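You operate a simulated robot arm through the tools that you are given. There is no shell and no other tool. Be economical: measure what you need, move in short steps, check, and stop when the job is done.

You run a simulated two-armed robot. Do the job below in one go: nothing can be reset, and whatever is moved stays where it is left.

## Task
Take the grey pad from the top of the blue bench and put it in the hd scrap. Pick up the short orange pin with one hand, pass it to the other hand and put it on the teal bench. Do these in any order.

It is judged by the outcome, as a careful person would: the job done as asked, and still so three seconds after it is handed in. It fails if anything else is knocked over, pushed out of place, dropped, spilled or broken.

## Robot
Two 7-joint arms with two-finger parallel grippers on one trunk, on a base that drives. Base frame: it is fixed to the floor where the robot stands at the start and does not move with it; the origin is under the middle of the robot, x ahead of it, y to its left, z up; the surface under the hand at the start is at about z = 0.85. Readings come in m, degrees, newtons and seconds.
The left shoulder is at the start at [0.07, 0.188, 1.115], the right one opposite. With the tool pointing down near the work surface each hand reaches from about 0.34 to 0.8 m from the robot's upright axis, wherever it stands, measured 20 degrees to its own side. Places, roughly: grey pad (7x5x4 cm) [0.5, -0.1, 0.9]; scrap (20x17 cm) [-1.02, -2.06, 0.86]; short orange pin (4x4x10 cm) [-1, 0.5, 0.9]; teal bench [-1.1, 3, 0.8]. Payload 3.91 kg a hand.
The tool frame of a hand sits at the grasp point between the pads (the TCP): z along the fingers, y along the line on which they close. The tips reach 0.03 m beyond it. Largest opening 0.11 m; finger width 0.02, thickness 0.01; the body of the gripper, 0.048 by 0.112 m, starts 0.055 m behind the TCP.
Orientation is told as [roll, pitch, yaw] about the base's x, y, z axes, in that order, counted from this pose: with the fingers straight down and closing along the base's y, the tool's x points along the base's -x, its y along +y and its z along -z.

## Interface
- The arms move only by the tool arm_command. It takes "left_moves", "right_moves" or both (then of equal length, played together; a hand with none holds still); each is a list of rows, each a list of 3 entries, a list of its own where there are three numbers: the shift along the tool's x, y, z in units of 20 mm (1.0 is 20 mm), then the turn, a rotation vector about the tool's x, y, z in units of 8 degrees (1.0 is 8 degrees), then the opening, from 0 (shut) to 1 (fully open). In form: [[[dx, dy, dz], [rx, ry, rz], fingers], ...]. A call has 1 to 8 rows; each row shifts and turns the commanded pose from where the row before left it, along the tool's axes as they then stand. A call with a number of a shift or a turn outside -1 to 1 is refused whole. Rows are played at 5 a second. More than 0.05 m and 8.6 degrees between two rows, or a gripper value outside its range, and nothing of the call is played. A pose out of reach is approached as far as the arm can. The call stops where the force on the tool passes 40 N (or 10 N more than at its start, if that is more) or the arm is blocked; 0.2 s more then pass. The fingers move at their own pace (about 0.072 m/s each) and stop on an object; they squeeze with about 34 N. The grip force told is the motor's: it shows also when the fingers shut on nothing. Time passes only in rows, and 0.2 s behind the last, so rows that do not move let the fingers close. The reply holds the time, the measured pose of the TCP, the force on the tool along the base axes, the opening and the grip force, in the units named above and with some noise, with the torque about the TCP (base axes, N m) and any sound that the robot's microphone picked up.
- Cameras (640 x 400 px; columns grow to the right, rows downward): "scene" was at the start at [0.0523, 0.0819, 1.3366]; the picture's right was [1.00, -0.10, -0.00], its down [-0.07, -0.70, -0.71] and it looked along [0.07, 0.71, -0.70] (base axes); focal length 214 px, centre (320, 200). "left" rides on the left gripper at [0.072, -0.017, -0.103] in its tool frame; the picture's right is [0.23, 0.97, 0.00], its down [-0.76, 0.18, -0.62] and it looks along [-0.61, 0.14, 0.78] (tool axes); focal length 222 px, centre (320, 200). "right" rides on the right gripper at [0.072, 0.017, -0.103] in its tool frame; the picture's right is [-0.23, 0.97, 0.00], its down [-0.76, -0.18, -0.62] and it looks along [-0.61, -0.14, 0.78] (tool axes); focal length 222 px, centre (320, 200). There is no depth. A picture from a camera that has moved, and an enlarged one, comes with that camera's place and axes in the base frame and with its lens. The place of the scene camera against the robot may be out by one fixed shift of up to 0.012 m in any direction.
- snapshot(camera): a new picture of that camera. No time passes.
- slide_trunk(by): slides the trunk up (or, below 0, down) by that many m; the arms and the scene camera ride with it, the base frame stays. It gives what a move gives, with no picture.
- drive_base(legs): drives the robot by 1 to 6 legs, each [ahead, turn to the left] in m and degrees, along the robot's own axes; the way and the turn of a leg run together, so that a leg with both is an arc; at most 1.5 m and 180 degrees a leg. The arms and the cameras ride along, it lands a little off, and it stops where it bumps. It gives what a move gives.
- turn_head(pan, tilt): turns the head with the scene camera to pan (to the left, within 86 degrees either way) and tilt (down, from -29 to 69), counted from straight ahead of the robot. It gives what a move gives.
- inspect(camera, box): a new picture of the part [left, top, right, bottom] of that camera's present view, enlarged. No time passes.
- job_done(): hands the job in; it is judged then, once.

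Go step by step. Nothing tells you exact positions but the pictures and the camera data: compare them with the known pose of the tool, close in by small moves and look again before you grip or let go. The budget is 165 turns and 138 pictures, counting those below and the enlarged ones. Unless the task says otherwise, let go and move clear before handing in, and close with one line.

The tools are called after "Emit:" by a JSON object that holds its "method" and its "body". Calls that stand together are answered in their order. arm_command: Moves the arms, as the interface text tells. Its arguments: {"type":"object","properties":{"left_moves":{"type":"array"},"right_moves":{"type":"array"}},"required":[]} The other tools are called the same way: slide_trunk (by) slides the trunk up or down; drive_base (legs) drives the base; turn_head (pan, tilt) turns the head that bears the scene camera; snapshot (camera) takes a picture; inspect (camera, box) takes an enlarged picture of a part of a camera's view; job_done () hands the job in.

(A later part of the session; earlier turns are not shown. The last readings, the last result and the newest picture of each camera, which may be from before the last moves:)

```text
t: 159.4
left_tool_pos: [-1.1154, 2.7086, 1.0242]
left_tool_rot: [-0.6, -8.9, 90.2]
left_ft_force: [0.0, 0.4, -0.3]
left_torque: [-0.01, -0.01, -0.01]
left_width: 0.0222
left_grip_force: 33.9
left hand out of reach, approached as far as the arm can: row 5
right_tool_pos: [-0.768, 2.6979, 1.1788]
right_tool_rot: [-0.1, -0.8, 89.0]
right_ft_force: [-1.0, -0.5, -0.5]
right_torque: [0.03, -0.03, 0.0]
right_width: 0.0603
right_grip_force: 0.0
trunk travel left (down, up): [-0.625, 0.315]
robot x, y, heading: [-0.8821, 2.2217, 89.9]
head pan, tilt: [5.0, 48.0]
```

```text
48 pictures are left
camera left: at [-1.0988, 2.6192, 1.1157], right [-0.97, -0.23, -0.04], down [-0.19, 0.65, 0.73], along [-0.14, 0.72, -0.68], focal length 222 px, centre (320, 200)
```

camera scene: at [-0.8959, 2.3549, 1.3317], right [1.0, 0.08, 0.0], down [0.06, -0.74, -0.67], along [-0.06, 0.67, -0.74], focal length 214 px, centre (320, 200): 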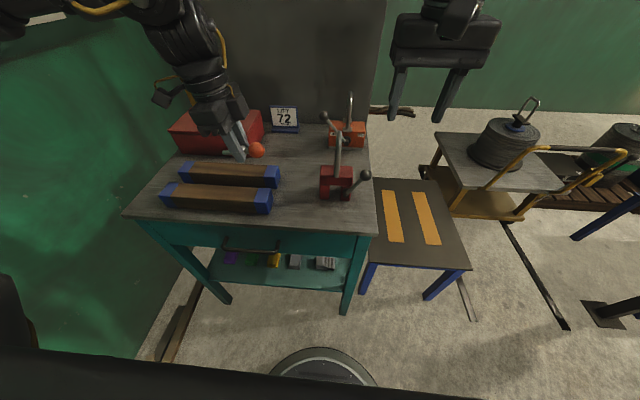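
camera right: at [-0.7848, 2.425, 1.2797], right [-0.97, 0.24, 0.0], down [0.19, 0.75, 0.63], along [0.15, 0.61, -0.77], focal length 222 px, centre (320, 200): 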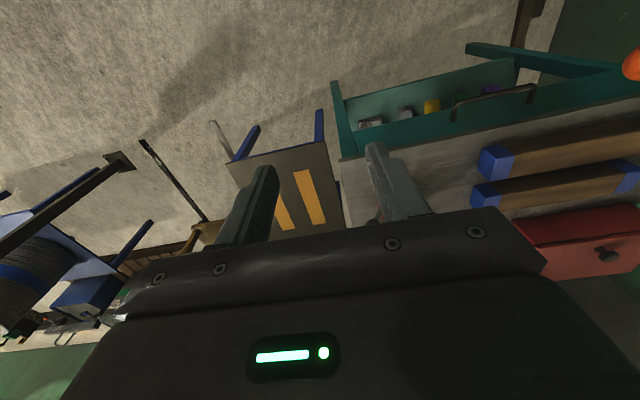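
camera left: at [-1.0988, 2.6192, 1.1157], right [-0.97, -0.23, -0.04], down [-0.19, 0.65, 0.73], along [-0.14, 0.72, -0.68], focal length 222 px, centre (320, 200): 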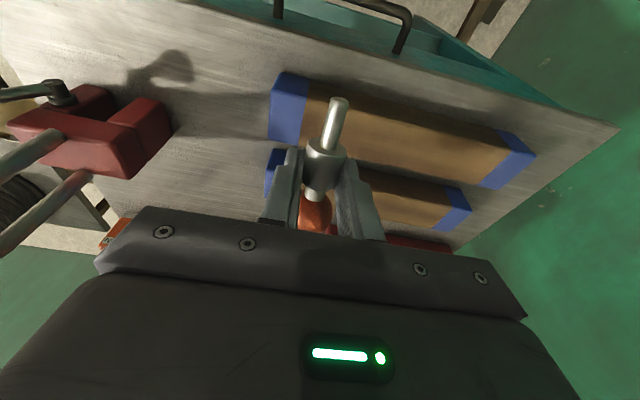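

This wrist pose gives a clear view. I'll move over [-1.0, 2.80], mid-way between block and clamp.

Emit:
{"method": "arm_command", "body": {"left_moves": [[[-0.74, -0.96, 0.12], [0, 0, 0], 0.05], [[-0.74, -0.96, 0.12], [0, 0, 0], 0.05], [[-0.74, -0.96, 0.12], [0, 0, 0], 0.05], [[-0.74, -0.96, 0.12], [0, 0, 0], 0.05], [[-0.74, -0.96, 0.12], [0, 0, 0], 0.05], [[-0.74, -0.96, 0.12], [0, 0, 0], 0.05]]}}

Emit:
{"method": "snapshot", "body": {"camera": "left"}}

Emit:
{"method": "inspect", "body": {"camera": "scene", "box": [160, 80, 400, 240]}}

```text
t: 160.8
left_tool_pos: [-1.1024, 2.7215, 1.0239]
left_tool_rot: [-0.8, -9.0, 90.2]
left_ft_force: [0.6, 0.0, 0.7]
left_torque: [0.01, -0.02, 0.01]
left_width: 0.0222
left_grip_force: 33.2
left hand out of reach, approached as far as the arm can: row 1, 2, 3, 4, 5, 6
right_tool_pos: [-0.7653, 2.6997, 1.1776]
right_tool_rot: [-0.1, -0.8, 89.1]
right_ft_force: [0.8, 0.0, -0.1]
right_torque: [0.04, 0.02, -0.01]
right_width: 0.0605
right_grip_force: 0.0
trunk travel left (down, up): [-0.625, 0.315]
robot x, y, heading: [-0.8853, 2.223, 89.5]
head pan, tilt: [5.0, 48.0]
```

```text
47 pictures are left
camera left: at [-1.0861, 2.6323, 1.1148], right [-0.97, -0.23, -0.05], down [-0.19, 0.66, 0.73], along [-0.13, 0.72, -0.68], focal length 222 px, centre (320, 200)
```

left: 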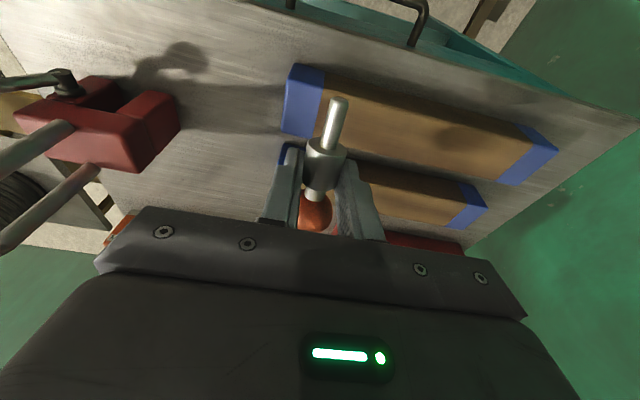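

```text
2.50 times, centred on (280, 160) of scene
camera zoom: at [-0.8955, 2.3543, 1.3317], right [1.0, 0.08, 0.0], down [0.06, -0.74, -0.67], along [-0.06, 0.67, -0.74], focal length 536 px, centre (420, 300)
```

zoom: 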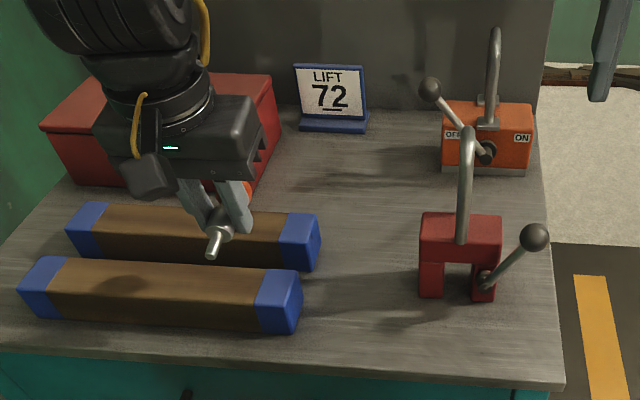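

The left arm is on an awkward joint branch for moving inward. Instead I'll shift the base 0.1 m to the right and slightly forward, so the hand ends over the free patch.

Emit:
{"method": "drive_base", "body": {"legs": [[-0.35, 0], [0, -13.4], [0.43, 0], [0, 13.4]]}}

Emit:
{"method": "snapshot", "body": {"camera": "left"}}

Emit:
{"method": "snapshot", "body": {"camera": "scene"}}

```text
t: 166.9
left_tool_pos: [-1.0043, 2.7894, 1.0232]
left_tool_rot: [-0.7, -8.9, 90.4]
left_ft_force: [-0.8, 0.1, -0.1]
left_torque: [-0.01, -0.01, 0.03]
left_width: 0.0221
left_grip_force: 34.1
right_tool_pos: [-0.6676, 2.7694, 1.1777]
right_tool_rot: [-0.1, -0.8, 89.3]
right_ft_force: [0.5, -0.8, 0.3]
right_torque: [-0.01, -0.03, -0.03]
right_width: 0.0605
right_grip_force: 0.0
trunk travel left (down, up): [-0.625, 0.315]
robot x, y, heading: [-0.7832, 2.29, 90.1]
head pan, tilt: [5.0, 48.0]
```

```text
45 pictures are left
camera left: at [-0.9874, 2.7011, 1.1148], right [-0.97, -0.23, -0.05], down [-0.19, 0.66, 0.73], along [-0.14, 0.72, -0.68], focal length 222 px, centre (320, 200)
```

left: 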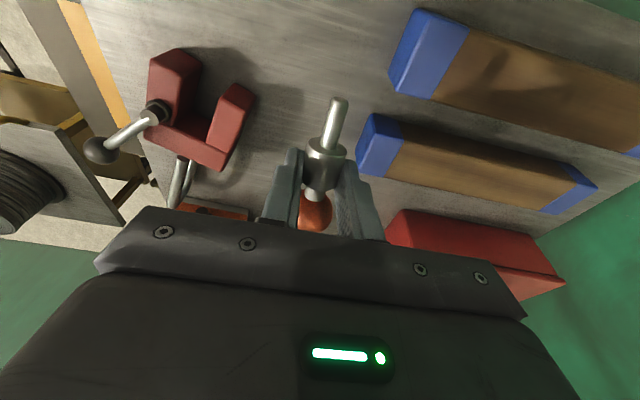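

```text
44 pictures are left
camera scene: at [-0.7964, 2.4234, 1.3317], right [1.0, 0.09, 0.0], down [0.06, -0.74, -0.67], along [-0.06, 0.67, -0.74], focal length 214 px, centre (320, 200)
```

scene: 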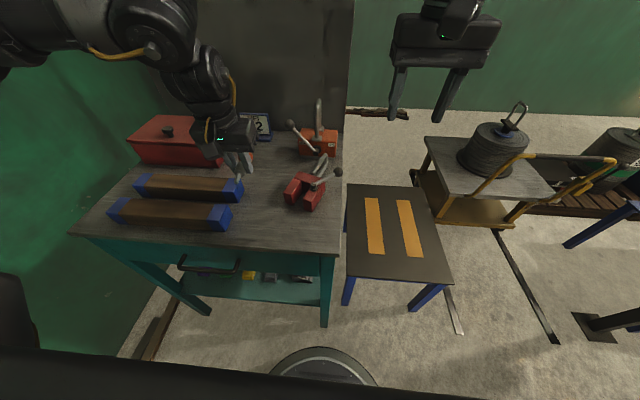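

The red clamp looks different from before, so I'll check it closely before going on.

Emit:
{"method": "inspect", "body": {"camera": "scene", "box": [200, 90, 360, 250]}}

Emit:
{"method": "inspect", "body": {"camera": "left", "box": [60, 0, 400, 240]}}

```text
2.50 times, centred on (280, 170) of scene
camera zoom: at [-0.7964, 2.4234, 1.3317], right [1.0, 0.09, 0.0], down [0.06, -0.74, -0.67], along [-0.06, 0.67, -0.74], focal length 536 px, centre (420, 275)
```

zoom: 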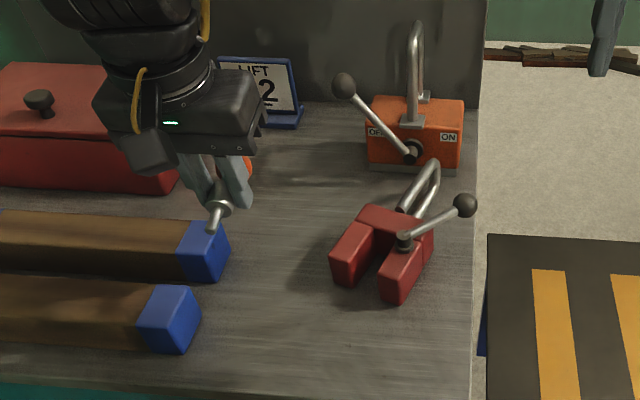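

```text
1.67 times, centred on (230, 120) of left
camera zoom: at [-0.9874, 2.7011, 1.1148], right [-0.97, -0.23, -0.05], down [-0.19, 0.66, 0.73], along [-0.14, 0.72, -0.68], focal length 370 px, centre (470, 333)
```

zoom: 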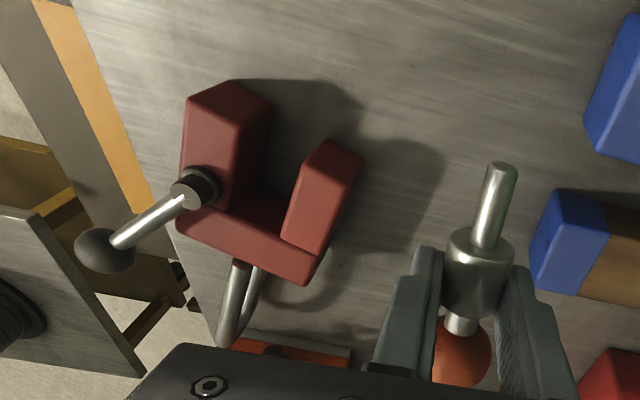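

The tall red lifting clamp has been tipped onto its back: the hand caught it during the diagonal leg of the base shift. I'll set the pin down carefully first, then stand the clamp up again where it was.

Emit:
{"method": "arm_command", "body": {"left_moves": [[[0.155, 0, 0.988], [0, 0, 0], 0.05], [[0.155, 0, 0.988], [0, 0, 0], 0.05], [[0.155, 0, 0.988], [0, 0, 0], 0.05], [[0.155, 0, 0.988], [0, 0, 0], 0.05], [[0.155, 0, 0.988], [0, 0, 0], 0.05], [[0.1, 0, 0.6], [0, 0, 0], 0.05]]}}

Emit:
{"method": "snapshot", "body": {"camera": "left"}}

Emit:
{"method": "inspect", "body": {"camera": "scene", "box": [200, 90, 360, 250]}}

```text
t: 168.3
left_tool_pos: [-1.0116, 2.794, 0.9343]
left_tool_rot: [-0.8, -8.8, 90.1]
left_ft_force: [-0.3, 0.0, -0.1]
left_torque: [-0.04, -0.01, 0.01]
left_width: 0.0221
left_grip_force: 34.2
left hand out of reach, approached as far as the arm can: row 3, 4, 5
right_tool_pos: [-0.6679, 2.7688, 1.1783]
right_tool_rot: [-0.2, -0.9, 89.3]
right_ft_force: [0.3, 0.0, -0.3]
right_torque: [-0.01, -0.02, -0.01]
right_width: 0.0604
right_grip_force: 0.1
trunk travel left (down, up): [-0.625, 0.315]
robot x, y, heading: [-0.7841, 2.2912, 90.0]
head pan, tilt: [5.0, 48.0]
```

```text
41 pictures are left
camera left: at [-0.9957, 2.706, 1.0259], right [-0.97, -0.22, -0.05], down [-0.19, 0.66, 0.73], along [-0.13, 0.72, -0.68], focal length 222 px, centre (320, 200)
```

left: 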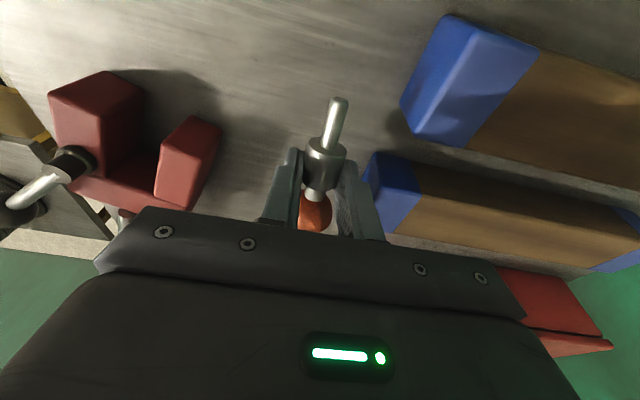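

```text
2.50 times, centred on (280, 170) of scene
camera zoom: at [-0.7966, 2.4236, 1.3317], right [1.0, 0.09, 0.0], down [0.06, -0.74, -0.67], along [-0.06, 0.67, -0.74], focal length 536 px, centre (420, 275)
```

zoom: 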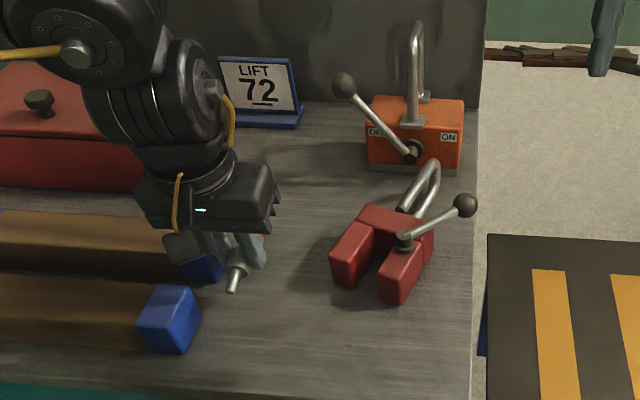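

I'm a bit close to the block end. I'll try shifting right 2 cm at this height.

Emit:
{"method": "arm_command", "body": {"left_moves": [[[0, -0.5, 0], [0, 0, 0], 0.05], [[0, -0.5, 0], [0, 0, 0], 0.05]]}}

```text
t: 168.9
left_tool_pos: [-1.012, 2.7938, 0.9342]
left_tool_rot: [-0.8, -8.8, 90.1]
left_ft_force: [0.1, -0.2, 0.5]
left_torque: [0.01, 0.0, 0.03]
left_width: 0.0223
left_grip_force: 33.7
left hand out of reach, approached as far as the arm can: row 1, 2
right_tool_pos: [-0.6674, 2.7691, 1.1783]
right_tool_rot: [-0.1, -0.8, 89.2]
right_ft_force: [0.4, -0.4, 0.5]
right_torque: [-0.01, -0.01, 0.01]
right_width: 0.0605
right_grip_force: 0.2
trunk travel left (down, up): [-0.625, 0.315]
robot x, y, heading: [-0.7837, 2.2941, 90.2]
head pan, tilt: [5.0, 48.0]
```

A small base turn of 2° to the right moves the hand 1.7 cm over.

Emit:
{"method": "drive_base", "body": {"legs": [[0, -2]]}}

Emit:
{"method": "slide_trunk", "body": {"by": -0.045}}

Emit:
{"method": "snapshot", "body": {"camera": "left"}}

Emit:
{"method": "inspect", "body": {"camera": "scene", "box": [200, 90, 360, 250]}}

```text
t: 169.7
left_tool_pos: [-0.9961, 2.8024, 0.9334]
left_tool_rot: [-0.8, -8.7, 88.1]
left_ft_force: [0.1, 0.0, 0.2]
left_torque: [0.01, -0.01, 0.03]
left_width: 0.0221
left_grip_force: 34.1
right_tool_pos: [-0.6543, 2.7644, 1.1804]
right_tool_rot: [-0.2, -0.8, 87.3]
right_ft_force: [-1.2, -0.1, -0.2]
right_torque: [-0.02, -0.03, 0.0]
right_width: 0.0605
right_grip_force: 0.0
trunk travel left (down, up): [-0.625, 0.315]
robot x, y, heading: [-0.7822, 2.2934, 88.2]
head pan, tilt: [5.0, 48.0]
```

```text
t: 170.6
left_tool_pos: [-0.9946, 2.8017, 0.8891]
left_tool_rot: [-0.8, -8.8, 88.3]
left_ft_force: [0.8, -0.3, -0.3]
left_torque: [0.0, 0.03, 0.02]
left_width: 0.0221
left_grip_force: 34.4
right_tool_pos: [-0.6516, 2.7642, 1.134]
right_tool_rot: [-0.1, -0.9, 87.2]
right_ft_force: [1.5, 0.7, 0.1]
right_torque: [0.03, 0.0, -0.05]
right_width: 0.0604
right_grip_force: 0.0
trunk travel left (down, up): [-0.58, 0.36]
robot x, y, heading: [-0.7866, 2.2959, 88.1]
head pan, tilt: [5.0, 48.0]
```

```text
39 pictures are left
camera left: at [-0.9814, 2.7127, 0.9813], right [-0.98, -0.19, -0.05], down [-0.17, 0.66, 0.73], along [-0.11, 0.72, -0.68], focal length 222 px, centre (320, 200)
```

left: 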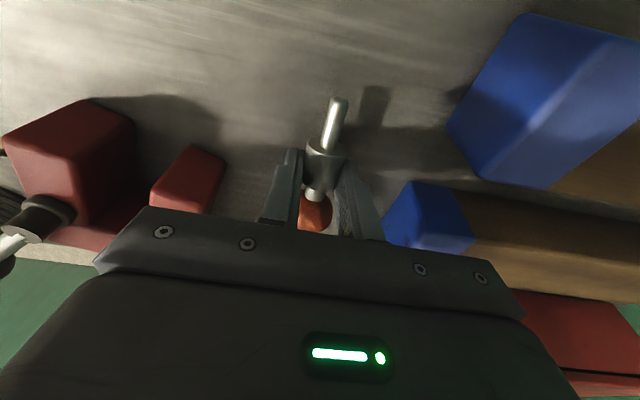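

```text
2.50 times, centred on (280, 170) of scene
camera zoom: at [-0.7923, 2.4231, 1.2868], right [1.0, 0.05, 0.0], down [0.04, -0.74, -0.67], along [-0.03, 0.67, -0.74], focal length 536 px, centre (420, 275)
```

zoom: 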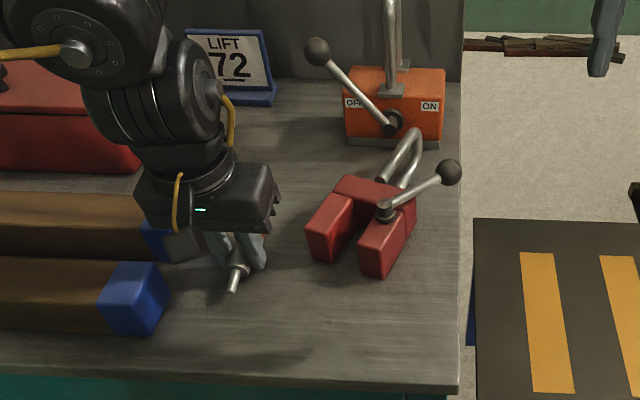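

Emit:
{"method": "slide_trunk", "body": {"by": -0.012}}

Emit:
{"method": "slide_trunk", "body": {"by": -0.006}}

Emit:
{"method": "inspect", "body": {"camera": "left", "box": [240, 60, 440, 260]}}

```text
t: 171.2
left_tool_pos: [-0.9938, 2.8023, 0.8823]
left_tool_rot: [-0.8, -9.4, 88.3]
left_ft_force: [-6.6, 3.4, 34.0]
left_torque: [-0.06, 0.68, 0.04]
left_width: 0.0225
left_grip_force: 34.3
right_tool_pos: [-0.6521, 2.7624, 1.1222]
right_tool_rot: [-0.2, -0.9, 87.2]
right_ft_force: [-0.9, -0.2, -0.5]
right_torque: [0.01, -0.04, 0.0]
right_width: 0.0607
right_grip_force: 0.1
trunk travel left (down, up): [-0.568, 0.372]
robot x, y, heading: [-0.7829, 2.2928, 88.2]
head pan, tilt: [5.0, 48.0]
```

```text
t: 171.5
left_tool_pos: [-0.9928, 2.8028, 0.8808]
left_tool_rot: [-0.9, -9.5, 88.3]
left_ft_force: [0.1, -6.8, 17.0]
left_torque: [-0.33, 0.28, 0.11]
left_width: 0.0224
left_grip_force: 33.9
right_tool_pos: [-0.6507, 2.7635, 1.1205]
right_tool_rot: [-0.1, -0.8, 87.2]
right_ft_force: [-0.6, -0.1, -0.4]
right_torque: [0.0, 0.03, 0.01]
right_width: 0.0605
right_grip_force: 0.0
trunk travel left (down, up): [-0.568, 0.372]
robot x, y, heading: [-0.7852, 2.2982, 88.2]
head pan, tilt: [5.0, 48.0]
stopped: the force on the tool passed its limit at 51 N (the readings are from after the stop); the commanded pose is now the measured one
```

```text
2.00 times, centred on (340, 160) of left
camera zoom: at [-0.9811, 2.7126, 0.9723], right [-0.98, -0.19, -0.05], down [-0.17, 0.65, 0.74], along [-0.11, 0.73, -0.67], focal length 444 px, centre (280, 280)
```

zoom: 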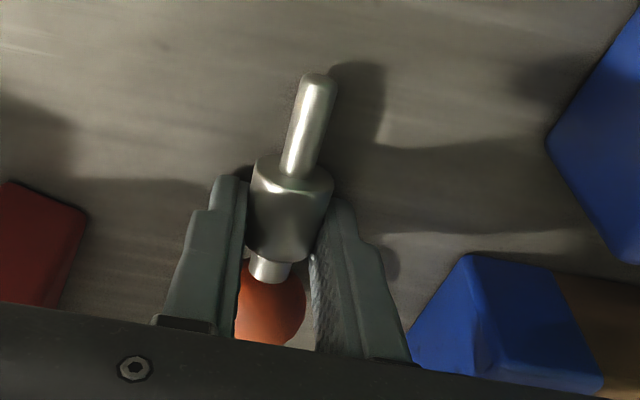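

Contact: the pin is on the bench. I'll ease off a millimetre and open slightly.

Emit:
{"method": "arm_command", "body": {"left_moves": [[[0, 0, -0.05], [0, 0, 0], 0.05], [[0, 0, 0], [0, 0, 0], 0.25], [[0, 0, 0], [0, 0, 0], 0.36], [[0, 0, 0], [0, 0, 0], 0.36]]}}

Emit:
{"method": "inspect", "body": {"camera": "left", "box": [240, 60, 440, 260]}}

```text
t: 172.5
left_tool_pos: [-0.9935, 2.8035, 0.8814]
left_tool_rot: [-0.8, -9.4, 88.2]
left_ft_force: [6.5, -1.1, 7.1]
left_torque: [-0.07, -0.01, 0.07]
left_width: 0.0365
left_grip_force: 0.0
right_tool_pos: [-0.6514, 2.7636, 1.1213]
right_tool_rot: [-0.1, -0.8, 87.2]
right_ft_force: [0.7, -0.7, -0.4]
right_torque: [0.0, 0.01, -0.03]
right_width: 0.0607
right_grip_force: 0.0
trunk travel left (down, up): [-0.568, 0.372]
robot x, y, heading: [-0.7863, 2.2955, 88.0]
head pan, tilt: [5.0, 48.0]
```

```text
2.00 times, centred on (340, 160) of left
camera zoom: at [-0.9803, 2.7135, 0.9725], right [-0.98, -0.19, -0.05], down [-0.17, 0.66, 0.74], along [-0.11, 0.73, -0.67], focal length 444 px, centre (280, 280)
```

zoom: 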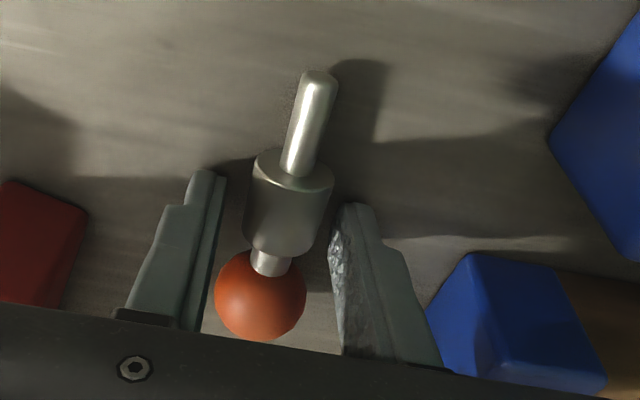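

The pin rests on the bench. I'll open a bit more and lift straight up with the trunk.

Emit:
{"method": "arm_command", "body": {"left_moves": [[[0, 0, 0], [0, 0, 0], 0.43], [[0, 0, 0], [0, 0, 0], 0.43]]}}

Emit:
{"method": "slide_trunk", "body": {"by": 0.15}}

Emit:
{"method": "snapshot", "body": {"camera": "left"}}

```text
t: 173.1
left_tool_pos: [-0.9934, 2.8037, 0.8817]
left_tool_rot: [-0.8, -9.4, 88.1]
left_ft_force: [7.0, -0.4, 8.5]
left_torque: [-0.05, -0.02, 0.02]
left_width: 0.0439
left_grip_force: 0.1
right_tool_pos: [-0.6502, 2.7635, 1.1204]
right_tool_rot: [0.1, -0.7, 87.1]
right_ft_force: [-0.1, -0.4, 0.0]
right_torque: [-0.01, 0.03, -0.01]
right_width: 0.0605
right_grip_force: 0.2
trunk travel left (down, up): [-0.568, 0.372]
robot x, y, heading: [-0.7843, 2.2938, 88.1]
head pan, tilt: [5.0, 48.0]
```

```text
t: 174.8
left_tool_pos: [-0.9952, 2.8045, 1.0299]
left_tool_rot: [-0.8, -9.2, 88.3]
left_ft_force: [-0.1, 1.2, 0.0]
left_torque: [-0.01, -0.02, 0.01]
left_width: 0.0471
left_grip_force: 0.0
right_tool_pos: [-0.6525, 2.7649, 1.2697]
right_tool_rot: [0.0, -0.8, 87.2]
right_ft_force: [-0.1, 0.3, 1.0]
right_torque: [-0.01, -0.01, -0.01]
right_width: 0.0604
right_grip_force: 0.1
trunk travel left (down, up): [-0.718, 0.222]
robot x, y, heading: [-0.7864, 2.2969, 88.0]
head pan, tilt: [5.0, 48.0]
```

```text
35 pictures are left
camera left: at [-0.9816, 2.7142, 1.1217], right [-0.98, -0.19, -0.05], down [-0.17, 0.66, 0.74], along [-0.11, 0.73, -0.68], focal length 222 px, centre (320, 200)
```

left: 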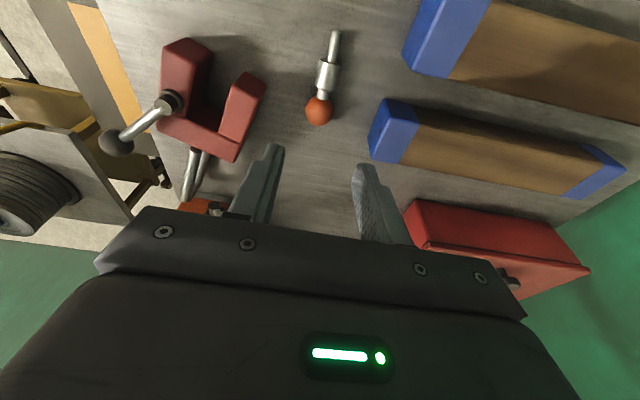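

The pin lies safely on the teal bench. Now I'll right the clamp: I'll clear the left arm away, then bring the right hand over the clamp's hoop for a close look.

Emit:
{"method": "arm_command", "body": {"left_moves": [[[0, 0, -1], [0, 0, 0], 0.43], [[0, 0, -1], [0, 0, 0], 0.43], [[0.5, 0.7, -1], [0, 0, 0], 0.43], [[0.5, 0.7, -1], [0, 0, 0], 0.43], [[0.8, 0.7, -1], [0, 0, 0], 0.43], [[0.8, 0.7, -0.5], [0, 0, 0], 0.43]]}}

Emit:
{"method": "arm_command", "body": {"right_moves": [[[-0.9, 0.9, 0], [0, 0, 1], 0.6], [[-0.9, 0.9, 0], [0, 0, 1], 0.6], [[-0.9, 0.9, 0], [0, 0, 0.5], 0.6], [[-1, 0.6, 0], [0, 0, 0], 0.6]]}}

Emit:
{"method": "snapshot", "body": {"camera": "right"}}

Emit:
{"method": "snapshot", "body": {"camera": "scene"}}

```text
t: 176.2
left_tool_pos: [-1.0607, 2.7337, 1.133]
left_tool_rot: [-1.0, -9.3, 88.2]
left_ft_force: [-0.7, 0.1, -0.2]
left_torque: [0.0, -0.01, -0.03]
left_width: 0.0471
left_grip_force: 0.1
left hand out of reach, approached as far as the arm can: row 5
right_tool_pos: [-0.6546, 2.7633, 1.2716]
right_tool_rot: [-0.2, -0.9, 87.2]
right_ft_force: [0.6, -0.2, 0.0]
right_torque: [0.04, -0.01, -0.03]
right_width: 0.0606
right_grip_force: 0.2
trunk travel left (down, up): [-0.718, 0.222]
robot x, y, heading: [-0.783, 2.2952, 88.0]
head pan, tilt: [5.0, 48.0]
```

```text
t: 177.2
left_tool_pos: [-1.0598, 2.7379, 1.1314]
left_tool_rot: [-1.0, -9.0, 88.4]
left_ft_force: [-0.3, 0.3, 0.0]
left_torque: [0.01, 0.03, 0.01]
left_width: 0.0473
left_grip_force: 0.1
right_tool_pos: [-0.6989, 2.8525, 1.2707]
right_tool_rot: [0.1, -0.7, 67.1]
right_ft_force: [0.8, 0.8, 0.0]
right_torque: [-0.01, 0.01, 0.0]
right_width: 0.0663
right_grip_force: 0.1
trunk travel left (down, up): [-0.718, 0.222]
robot x, y, heading: [-0.7853, 2.2946, 88.0]
head pan, tilt: [5.0, 48.0]
```

```text
34 pictures are left
camera right: at [-0.7423, 2.7901, 1.3722], right [-0.81, 0.59, 0.0], down [0.46, 0.63, 0.63], along [0.37, 0.51, -0.77], focal length 222 px, centre (320, 200)
```

right: 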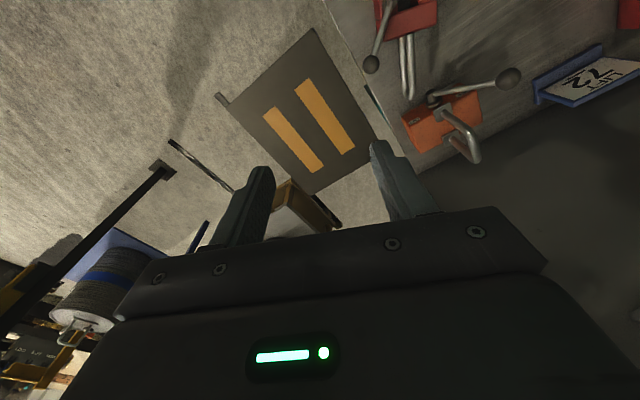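

```text
33 pictures are left
camera scene: at [-0.793, 2.4257, 1.4241], right [1.0, 0.05, 0.0], down [0.04, -0.74, -0.67], along [-0.03, 0.67, -0.74], focal length 214 px, centre (320, 200)
```

scene: 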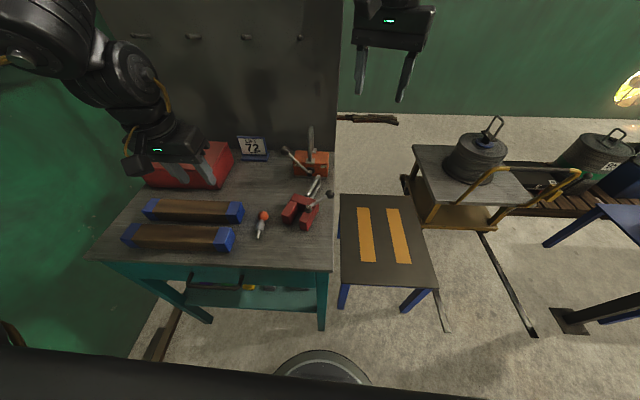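

Emit:
{"method": "inspect", "body": {"camera": "right", "box": [340, 0, 540, 170]}}

Emit:
{"method": "inspect", "body": {"camera": "scene", "box": [240, 120, 360, 250]}}

```text
2.35 times, centred on (440, 85) of right
camera zoom: at [-0.7423, 2.7901, 1.3722], right [-0.81, 0.59, 0.0], down [0.46, 0.63, 0.63], along [0.37, 0.51, -0.77], focal length 523 px, centre (38, 471)
```

zoom: 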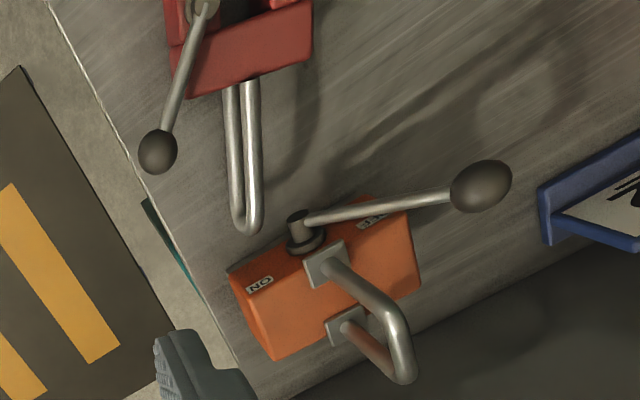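

```text
3.08 times, centred on (300, 185) of scene
camera zoom: at [-0.793, 2.4257, 1.4241], right [1.0, 0.05, 0.0], down [0.04, -0.74, -0.67], along [-0.03, 0.67, -0.74], focal length 660 px, centre (382, 246)
```

zoom: 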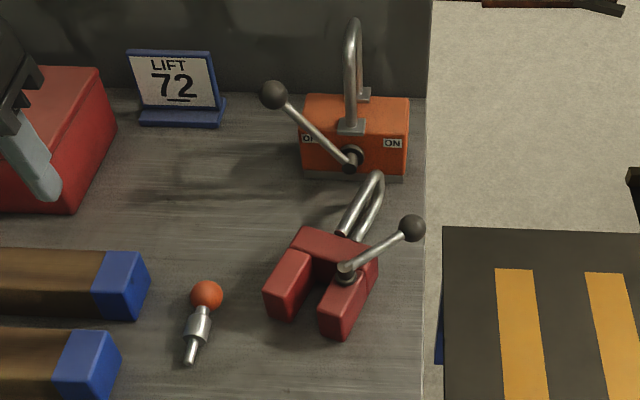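

The hoop's plane is vertical, with the upper rod near [-0.828, 2.953, 0.93]. I'll bring the right hand above it, aligned to pinch the rod so the clamp can swing upright as I lift.

Emit:
{"method": "arm_command", "body": {"right_moves": [[[-0.265, 0.988, 0.6], [0, 0, -0.5], 0.6], [[-0.33, 0.97, 0.6], [0, 0, 0], 0.5], [[-0.33, 0.97, 0.6], [0, 0, 0], 0.5], [[-0.33, 0.97, 0.6], [0, 0, 0], 0.5], [[-0.33, 0.97, 0.6], [0, 0, 0], 0.5], [[-0.33, 0.97, 0.6], [0, 0, 0], 0.5], [[-0.33, 0.97, 0.6], [0, 0, 0], 0.5], [[-0.33, 0.97, 0.6], [0, 0, 0], 0.5]]}}

Emit:
{"method": "slide_trunk", "body": {"by": -0.08}}

Emit:
{"method": "snapshot", "body": {"camera": "right"}}

```text
t: 179.0
left_tool_pos: [-1.0593, 2.7373, 1.1318]
left_tool_rot: [-0.9, -9.2, 88.3]
left_ft_force: [-0.3, 0.2, 0.1]
left_torque: [0.0, 0.0, -0.01]
left_width: 0.0473
left_grip_force: 0.0
right_tool_pos: [-0.8011, 2.9105, 1.1737]
right_tool_rot: [1.9, -0.1, 69.8]
right_ft_force: [-0.1, 0.1, 0.1]
right_torque: [-0.04, 0.01, 0.02]
right_width: 0.0548
right_grip_force: 0.0
right hand out of reach, approached as far as the arm can: row 4, 5, 6, 7, 8
trunk travel left (down, up): [-0.718, 0.222]
robot x, y, heading: [-0.7879, 2.2933, 87.8]
head pan, tilt: [5.0, 48.0]
```

```text
t: 180.2
left_tool_pos: [-1.0576, 2.7368, 1.0519]
left_tool_rot: [-0.9, -9.1, 88.3]
left_ft_force: [0.1, 0.5, -0.3]
left_torque: [-0.01, 0.0, 0.0]
left_width: 0.0472
left_grip_force: 0.0
right_tool_pos: [-0.7963, 2.9104, 1.0915]
right_tool_rot: [1.4, -0.3, 69.5]
right_ft_force: [0.7, 0.2, 0.4]
right_torque: [0.0, 0.04, 0.0]
right_width: 0.0553
right_grip_force: 0.0
trunk travel left (down, up): [-0.638, 0.302]
robot x, y, heading: [-0.7834, 2.2928, 87.9]
head pan, tilt: [5.0, 48.0]
```

```text
30 pictures are left
camera right: at [-0.8352, 2.8469, 1.1942], right [-0.83, 0.55, 0.03], down [0.45, 0.64, 0.62], along [0.33, 0.53, -0.78], focal length 222 px, centre (320, 200)
```

right: 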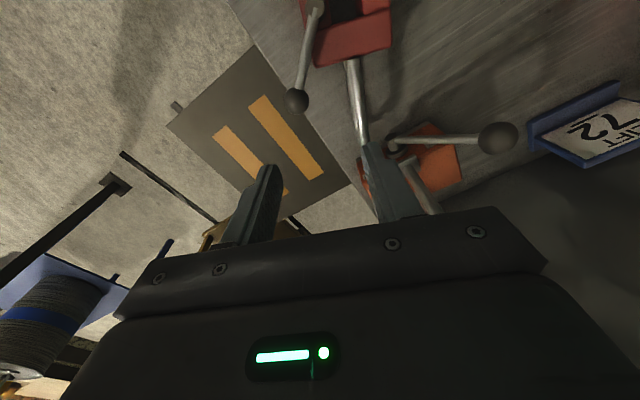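

Emit:
{"method": "arm_command", "body": {"right_moves": [[[-0.28, 0.49, 0.9], [0, 0, 0], 0.5], [[-0.28, 0.49, 0.9], [0, 0, 0], 0.5], [[-0.28, 0.49, 0.9], [0, 0, 0], 0.5], [[-0.28, 0.49, 0.9], [0, 0, 0], 0.5], [[-0.28, 0.49, 0.9], [0, 0, 0], 0.5]]}}

Emit:
{"method": "snapshot", "body": {"camera": "right"}}

Emit:
{"method": "inspect", "body": {"camera": "scene", "box": [240, 80, 380, 240]}}

```text
t: 181.4
left_tool_pos: [-1.0586, 2.7379, 1.0515]
left_tool_rot: [-0.9, -9.2, 88.3]
left_ft_force: [0.2, 0.1, -0.3]
left_torque: [-0.01, -0.02, -0.04]
left_width: 0.0475
left_grip_force: 0.2
right_tool_pos: [-0.8196, 2.9185, 0.9911]
right_tool_rot: [0.4, -1.0, 71.1]
right_ft_force: [-1.0, 0.8, 0.2]
right_torque: [0.01, 0.01, -0.01]
right_width: 0.0551
right_grip_force: 0.1
right hand out of reach, approached as far as the arm can: row 1, 2, 3, 4, 5
trunk travel left (down, up): [-0.638, 0.302]
robot x, y, heading: [-0.7794, 2.2941, 87.9]
head pan, tilt: [5.0, 48.0]
```

```text
29 pictures are left
camera right: at [-0.8568, 2.8522, 1.0924], right [-0.85, 0.53, 0.01], down [0.42, 0.65, 0.63], along [0.33, 0.54, -0.77], focal length 222 px, centre (320, 200)
```

right: 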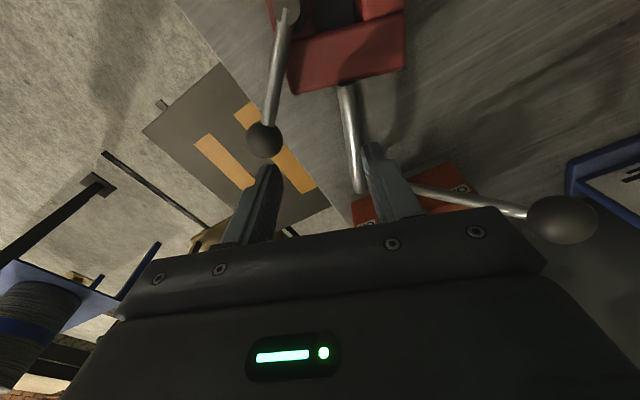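

```text
2.50 times, centred on (310, 160) of scene
camera zoom: at [-0.7925, 2.4241, 1.3443], right [1.0, 0.05, 0.0], down [0.04, -0.74, -0.67], along [-0.03, 0.67, -0.74], focal length 536 px, centre (345, 300)
```

zoom: 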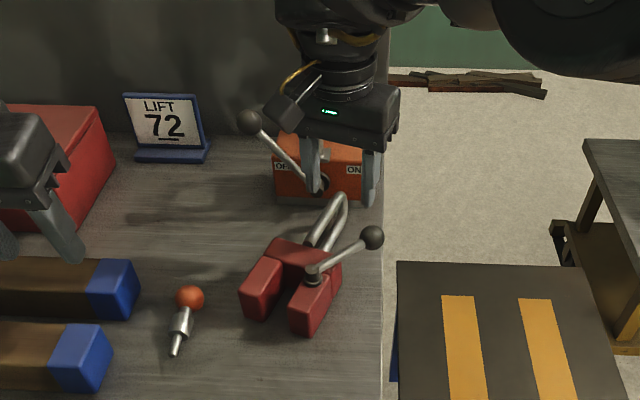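

Emit:
{"method": "drive_base", "body": {"legs": [[0.03, 0]]}}

Emit:
{"method": "arm_command", "body": {"right_moves": [[[0, 0.5, 0.2], [0, 0, 0], 0.5], [[0, 0, 0], [0, 0, 0], 0.5]]}}

Emit:
{"method": "inspect", "body": {"camera": "right", "box": [220, 40, 480, 240]}}

```text
t: 182.2
left_tool_pos: [-1.0582, 2.7599, 1.0548]
left_tool_rot: [-1.0, -9.5, 88.3]
left_ft_force: [0.9, -0.7, 0.2]
left_torque: [0.02, -0.03, -0.01]
left_width: 0.0474
left_grip_force: 0.2
right_tool_pos: [-0.8173, 2.9419, 0.9978]
right_tool_rot: [0.9, -1.2, 71.2]
right_ft_force: [-0.3, -1.1, 0.3]
right_torque: [0.08, 0.01, -0.01]
right_width: 0.0549
right_grip_force: 0.1
trunk travel left (down, up): [-0.638, 0.302]
robot x, y, heading: [-0.7813, 2.3223, 88.0]
head pan, tilt: [5.0, 48.0]
```

```text
t: 182.8
left_tool_pos: [-1.0593, 2.7668, 1.0531]
left_tool_rot: [-0.9, -9.3, 88.3]
left_ft_force: [-0.5, 0.6, -0.8]
left_torque: [-0.05, -0.01, 0.02]
left_width: 0.0473
left_grip_force: 0.0
right_tool_pos: [-0.8212, 2.9453, 0.9924]
right_tool_rot: [0.9, -0.9, 71.1]
right_ft_force: [-0.1, 0.2, -0.5]
right_torque: [-0.01, -0.02, 0.01]
right_width: 0.0549
right_grip_force: 0.1
right hand out of reach, approached as far as the arm can: row 1
trunk travel left (down, up): [-0.638, 0.302]
robot x, y, heading: [-0.7812, 2.3281, 88.3]
head pan, tilt: [5.0, 48.0]
```

```text
2.00 times, centred on (350, 140) of right
camera zoom: at [-0.8588, 2.8793, 1.0926], right [-0.85, 0.53, 0.02], down [0.42, 0.65, 0.63], along [0.32, 0.55, -0.77], focal length 444 px, centre (260, 320)
```

zoom: 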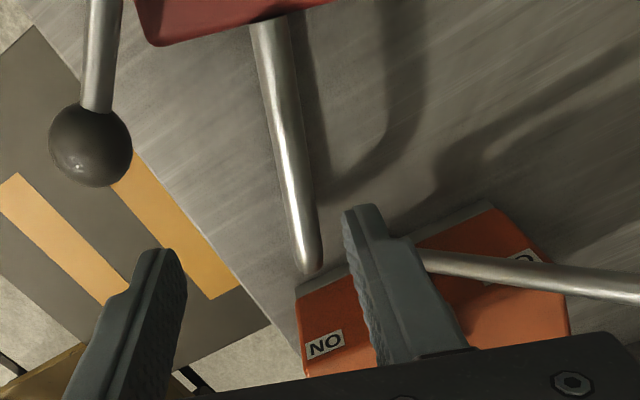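

Emit:
{"method": "drive_base", "body": {"legs": [[0, 1.3]]}}

Emit:
{"method": "slide_trunk", "body": {"by": -0.045}}

Emit:
{"method": "inspect", "body": {"camera": "right", "box": [220, 40, 480, 240]}}

Emit:
{"method": "inspect", "body": {"camera": "scene", "box": [240, 80, 380, 240]}}

```text
t: 183.6
left_tool_pos: [-1.0678, 2.7611, 1.052]
left_tool_rot: [-0.9, -9.2, 89.5]
left_ft_force: [-0.1, -0.5, -0.4]
left_torque: [0.0, -0.01, -0.03]
left_width: 0.0471
left_grip_force: 0.0
right_tool_pos: [-0.8338, 2.945, 0.9904]
right_tool_rot: [1.0, -0.9, 72.4]
right_ft_force: [0.1, 0.2, -0.3]
right_torque: [-0.04, 0.0, 0.01]
right_width: 0.055
right_grip_force: 0.1
trunk travel left (down, up): [-0.638, 0.302]
robot x, y, heading: [-0.7821, 2.3245, 89.3]
head pan, tilt: [5.0, 48.0]
```

```text
t: 184.4
left_tool_pos: [-1.068, 2.7599, 1.007]
left_tool_rot: [-0.9, -9.2, 89.6]
left_ft_force: [0.0, 0.3, -0.3]
left_torque: [0.01, -0.03, -0.03]
left_width: 0.0472
left_grip_force: 0.0
right_tool_pos: [-0.8337, 2.9458, 0.9459]
right_tool_rot: [0.9, -0.9, 72.4]
right_ft_force: [-0.5, -0.6, -0.6]
right_torque: [0.01, 0.02, 0.04]
right_width: 0.055
right_grip_force: 0.1
trunk travel left (down, up): [-0.593, 0.347]
robot x, y, heading: [-0.7846, 2.3269, 89.4]
head pan, tilt: [5.0, 48.0]
```

```text
2.00 times, centred on (350, 140) of right
camera zoom: at [-0.8709, 2.878, 1.0473], right [-0.86, 0.51, 0.02], down [0.41, 0.66, 0.63], along [0.31, 0.55, -0.77], focal length 444 px, centre (260, 320)
```

zoom: 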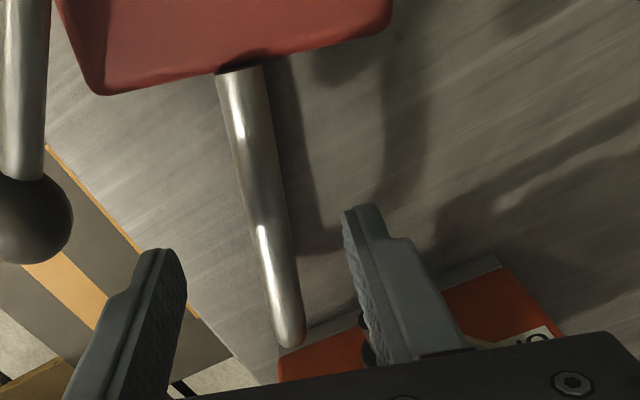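

```text
2.50 times, centred on (310, 160) of scene
camera zoom: at [-0.794, 2.4527, 1.2994], right [1.0, 0.08, 0.0], down [0.06, -0.74, -0.67], along [-0.05, 0.67, -0.74], focal length 536 px, centre (345, 300)
```

zoom: 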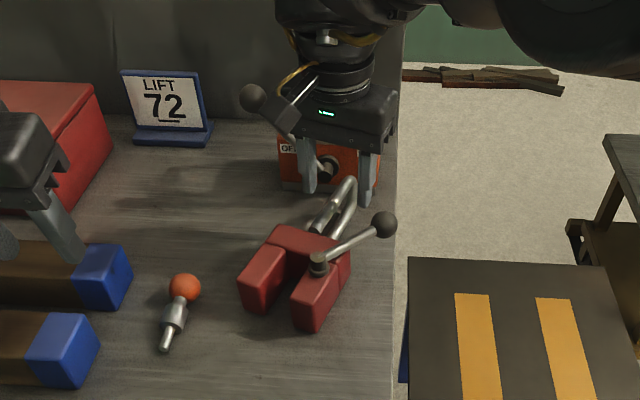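

The upper rod is between the fingers. I'll close on it.

Emit:
{"method": "arm_command", "body": {"right_moves": [[[0, 0, 0], [0, 0, 0], 0.3], [[0, 0, 0], [0, 0, 0], 0.15], [[0, 0, 0], [0, 0, 0], 0.0], [[0, 0, 0], [0, 0, 0], 0.0], [[0, 0, 0], [0, 0, 0], 0.0]]}}

Emit:
{"method": "inspect", "body": {"camera": "right", "box": [220, 40, 480, 240]}}

```text
t: 185.7
left_tool_pos: [-1.0682, 2.7598, 1.0071]
left_tool_rot: [-0.8, -9.2, 89.6]
left_ft_force: [-1.0, -1.1, 0.8]
left_torque: [0.01, -0.02, 0.02]
left_width: 0.0472
left_grip_force: 0.0
right_tool_pos: [-0.8347, 2.9456, 0.9451]
right_tool_rot: [1.1, -0.9, 72.4]
right_ft_force: [0.8, 1.0, 0.2]
right_torque: [0.02, -0.03, 0.02]
right_width: 0.0
right_grip_force: 33.9
trunk travel left (down, up): [-0.593, 0.347]
robot x, y, heading: [-0.784, 2.3248, 89.3]
head pan, tilt: [5.0, 48.0]
```

```text
2.00 times, centred on (350, 140) of right
camera zoom: at [-0.8712, 2.8781, 1.0471], right [-0.86, 0.51, 0.02], down [0.41, 0.66, 0.63], along [0.31, 0.55, -0.77], focal length 444 px, centre (260, 320)
```

zoom: 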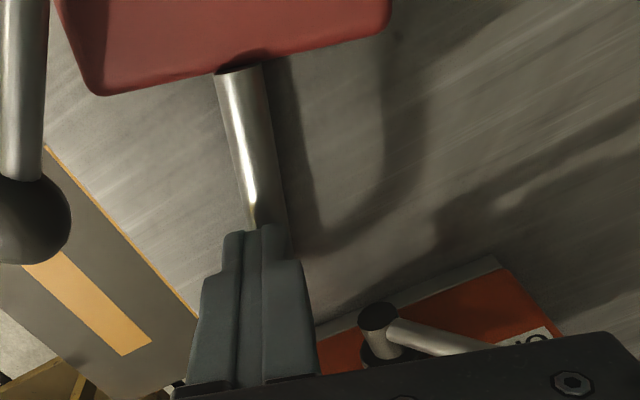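

The rod lies lower than estimated. I'll reopen, lower 2.5 cm and close again.

Emit:
{"method": "arm_command", "body": {"right_moves": [[[0, 0, 0], [0, 0, 0], 0.5], [[0, 0, 0], [0, 0, 0], 0.5], [[0, 0, 0], [0, 0, 0], 0.5]]}}

Emit:
{"method": "slide_trunk", "body": {"by": -0.028}}

Emit:
{"method": "arm_command", "body": {"right_moves": [[[0, 0, 0], [0, 0, 0], 0.25], [[0, 0, 0], [0, 0, 0], 0.1], [[0, 0, 0], [0, 0, 0], 0.0], [[0, 0, 0], [0, 0, 0], 0.0], [[0, 0, 0], [0, 0, 0], 0.0]]}}

Emit:
{"method": "inspect", "body": {"camera": "right", "box": [220, 40, 480, 240]}}

```text
t: 186.4
left_tool_pos: [-1.0681, 2.7596, 1.0069]
left_tool_rot: [-0.9, -9.3, 89.6]
left_ft_force: [0.7, -0.2, 0.0]
left_torque: [-0.04, 0.0, -0.01]
left_width: 0.0472
left_grip_force: 0.0
right_tool_pos: [-0.8345, 2.9458, 0.9457]
right_tool_rot: [1.0, -0.9, 72.4]
right_ft_force: [0.3, -0.1, 0.0]
right_torque: [-0.01, -0.02, -0.03]
right_width: 0.0548
right_grip_force: 0.0
trunk travel left (down, up): [-0.593, 0.347]
robot x, y, heading: [-0.7817, 2.3271, 89.1]
head pan, tilt: [5.0, 48.0]
```

```text
t: 187.2
left_tool_pos: [-1.0676, 2.7599, 0.9792]
left_tool_rot: [-0.9, -9.4, 89.5]
left_ft_force: [0.2, 0.5, 0.0]
left_torque: [-0.01, -0.01, -0.02]
left_width: 0.0475
left_grip_force: 0.1
right_tool_pos: [-0.8343, 2.9442, 0.9176]
right_tool_rot: [1.0, -0.9, 72.5]
right_ft_force: [-0.2, 0.9, -0.2]
right_torque: [0.0, 0.01, 0.02]
right_width: 0.0553
right_grip_force: 0.0
trunk travel left (down, up): [-0.565, 0.375]
robot x, y, heading: [-0.7776, 2.3227, 89.4]
head pan, tilt: [5.0, 48.0]
```

```text
t: 188.4
left_tool_pos: [-1.0694, 2.7608, 0.9786]
left_tool_rot: [-1.0, -9.2, 89.6]
left_ft_force: [0.5, 0.5, 0.6]
left_torque: [-0.02, -0.03, -0.01]
left_width: 0.0473
left_grip_force: 0.2
right_tool_pos: [-0.836, 2.9445, 0.9164]
right_tool_rot: [1.1, -1.0, 72.3]
right_ft_force: [-3.4, 1.6, 1.2]
right_torque: [-0.27, 0.17, -0.27]
right_width: 0.0137
right_grip_force: 33.9
trunk travel left (down, up): [-0.565, 0.375]
robot x, y, heading: [-0.7844, 2.3211, 89.4]
head pan, tilt: [5.0, 48.0]
```

```text
2.00 times, centred on (350, 140) of right
camera zoom: at [-0.872, 2.8781, 1.019], right [-0.86, 0.51, 0.02], down [0.41, 0.66, 0.63], along [0.31, 0.55, -0.77], focal length 444 px, centre (260, 320)
```

zoom: 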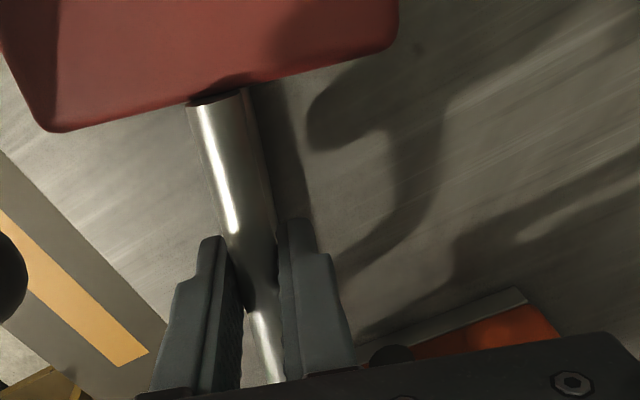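

Gripped on the rod (1.4 cm). I'll lift a little and read the load.

Emit:
{"method": "slide_trunk", "body": {"by": 0.03}}

Emit:
{"method": "slide_trunk", "body": {"by": 0.04}}

Emit:
{"method": "inspect", "body": {"camera": "scene", "box": [240, 80, 380, 240]}}

```text
t: 189.1
left_tool_pos: [-1.0684, 2.7594, 1.0083]
left_tool_rot: [-1.0, -9.2, 89.6]
left_ft_force: [0.3, 0.1, -0.1]
left_torque: [0.03, -0.01, 0.01]
left_width: 0.0474
left_grip_force: 0.0
right_tool_pos: [-0.8354, 2.9454, 0.9472]
right_tool_rot: [0.9, -0.7, 72.4]
right_ft_force: [-1.2, 0.2, -8.5]
right_torque: [0.26, -0.13, -0.23]
right_width: 0.0135
right_grip_force: 34.2
trunk travel left (down, up): [-0.595, 0.345]
robot x, y, heading: [-0.7789, 2.3296, 89.3]
head pan, tilt: [5.0, 48.0]
```

```text
t: 190.0
left_tool_pos: [-1.0681, 2.7623, 1.0474]
left_tool_rot: [-1.0, -9.0, 89.6]
left_ft_force: [0.5, 0.1, -0.5]
left_torque: [0.03, -0.02, 0.05]
left_width: 0.0473
left_grip_force: 0.0
right_tool_pos: [-0.8364, 2.9452, 0.9866]
right_tool_rot: [0.9, -0.7, 72.4]
right_ft_force: [0.8, 0.1, -13.6]
right_torque: [0.87, -0.28, -0.02]
right_width: 0.0138
right_grip_force: 33.9
trunk travel left (down, up): [-0.635, 0.305]
robot x, y, heading: [-0.7833, 2.3248, 89.0]
head pan, tilt: [5.0, 48.0]
```

```text
2.50 times, centred on (310, 160) of scene
camera zoom: at [-0.7946, 2.4551, 1.341], right [1.0, 0.08, 0.0], down [0.06, -0.74, -0.67], along [-0.05, 0.67, -0.74], focal length 536 px, centre (345, 300)
```

zoom: 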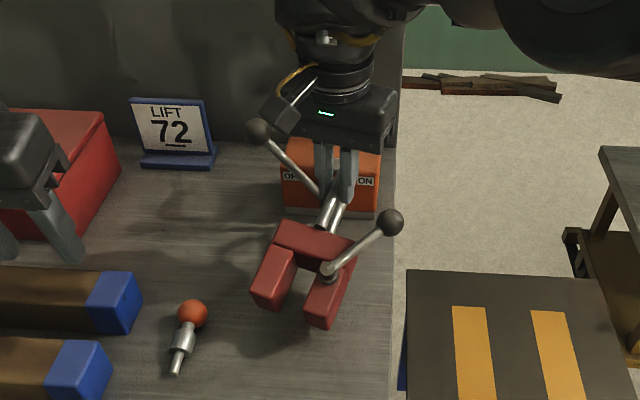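

It pivots in the grip (load about 14 N). I'll continue lifting.

Emit:
{"method": "slide_trunk", "body": {"by": 0.05}}

Emit:
{"method": "inspect", "body": {"camera": "scene", "box": [240, 80, 380, 240]}}

```text
t: 190.9
left_tool_pos: [-1.0677, 2.7621, 1.0983]
left_tool_rot: [-1.1, -9.2, 89.6]
left_ft_force: [-0.5, 0.2, 0.2]
left_torque: [-0.03, 0.02, 0.01]
left_width: 0.0474
left_grip_force: 0.0
right_tool_pos: [-0.8362, 2.9472, 1.037]
right_tool_rot: [0.8, -0.7, 72.4]
right_ft_force: [0.5, -0.3, -12.6]
right_torque: [0.81, -0.26, -0.02]
right_width: 0.0136
right_grip_force: 33.8
trunk travel left (down, up): [-0.685, 0.255]
robot x, y, heading: [-0.7828, 2.3251, 89.4]
head pan, tilt: [5.0, 48.0]
```

```text
2.50 times, centred on (310, 160) of scene
camera zoom: at [-0.7947, 2.4551, 1.3911], right [1.0, 0.08, 0.0], down [0.06, -0.74, -0.67], along [-0.05, 0.67, -0.74], focal length 536 px, centre (345, 300)
```

zoom: 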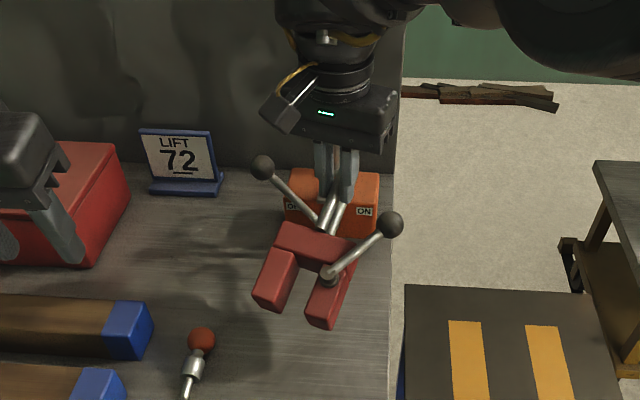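

It hangs rigidly, tilted by about 40° from upright. I'll pitch the hand to bring it vertical.

Emit:
{"method": "arm_command", "body": {"right_moves": [[[0, 0, 0], [0, -0.8, 0], 0.0], [[0, 0, 0], [0, -0.8, 0], 0.0], [[0, 0, 0], [0, -0.8, 0], 0.0], [[0, 0, 0], [0, -0.8, 0], 0.0], [[0, 0, 0], [0, -0.8, 0], 0.0]]}}

Emit:
{"method": "snapshot", "body": {"camera": "scene"}}

Emit:
{"method": "snapshot", "body": {"camera": "left"}}

```text
t: 192.1
left_tool_pos: [-1.0677, 2.7625, 1.0977]
left_tool_rot: [-0.9, -9.2, 89.6]
left_ft_force: [1.1, 0.1, -0.2]
left_torque: [0.02, 0.01, 0.05]
left_width: 0.0473
left_grip_force: 0.0
right_tool_pos: [-0.8274, 2.9496, 1.0294]
right_tool_rot: [1.2, -32.1, 70.9]
right_ft_force: [0.8, -0.7, -13.6]
right_torque: [0.22, -0.08, 0.01]
right_width: 0.0136
right_grip_force: 34.1
trunk travel left (down, up): [-0.685, 0.255]
robot x, y, heading: [-0.7852, 2.3226, 89.4]
head pan, tilt: [5.0, 48.0]
```

```text
20 pictures are left
camera scene: at [-0.795, 2.4549, 1.3911], right [1.0, 0.08, 0.0], down [0.06, -0.74, -0.67], along [-0.05, 0.67, -0.74], focal length 214 px, centre (320, 200)
```

scene: 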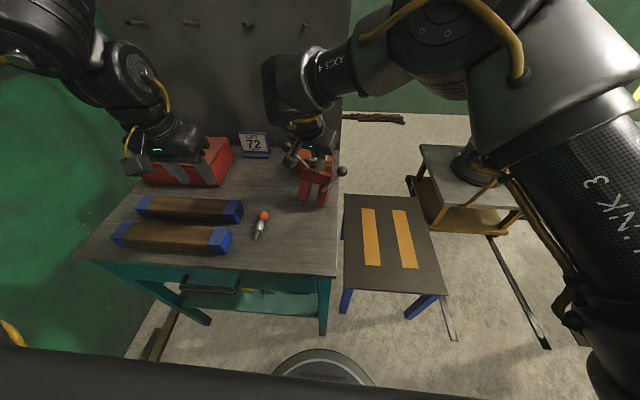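

```text
19 pictures are left
camera left: at [-1.0536, 2.6724, 1.19], right [-0.98, -0.21, -0.05], down [-0.18, 0.65, 0.73], along [-0.12, 0.72, -0.68], focal length 222 px, centre (320, 200)
```

left: 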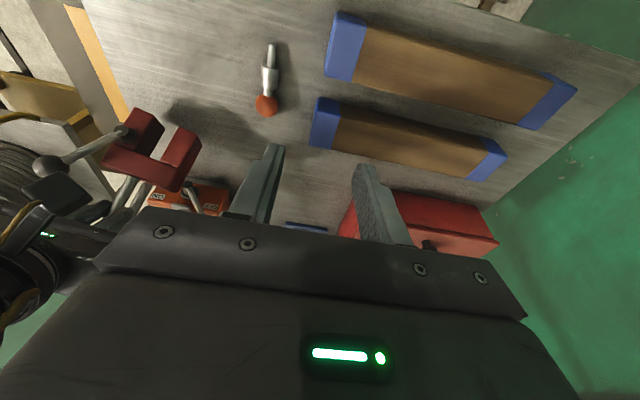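

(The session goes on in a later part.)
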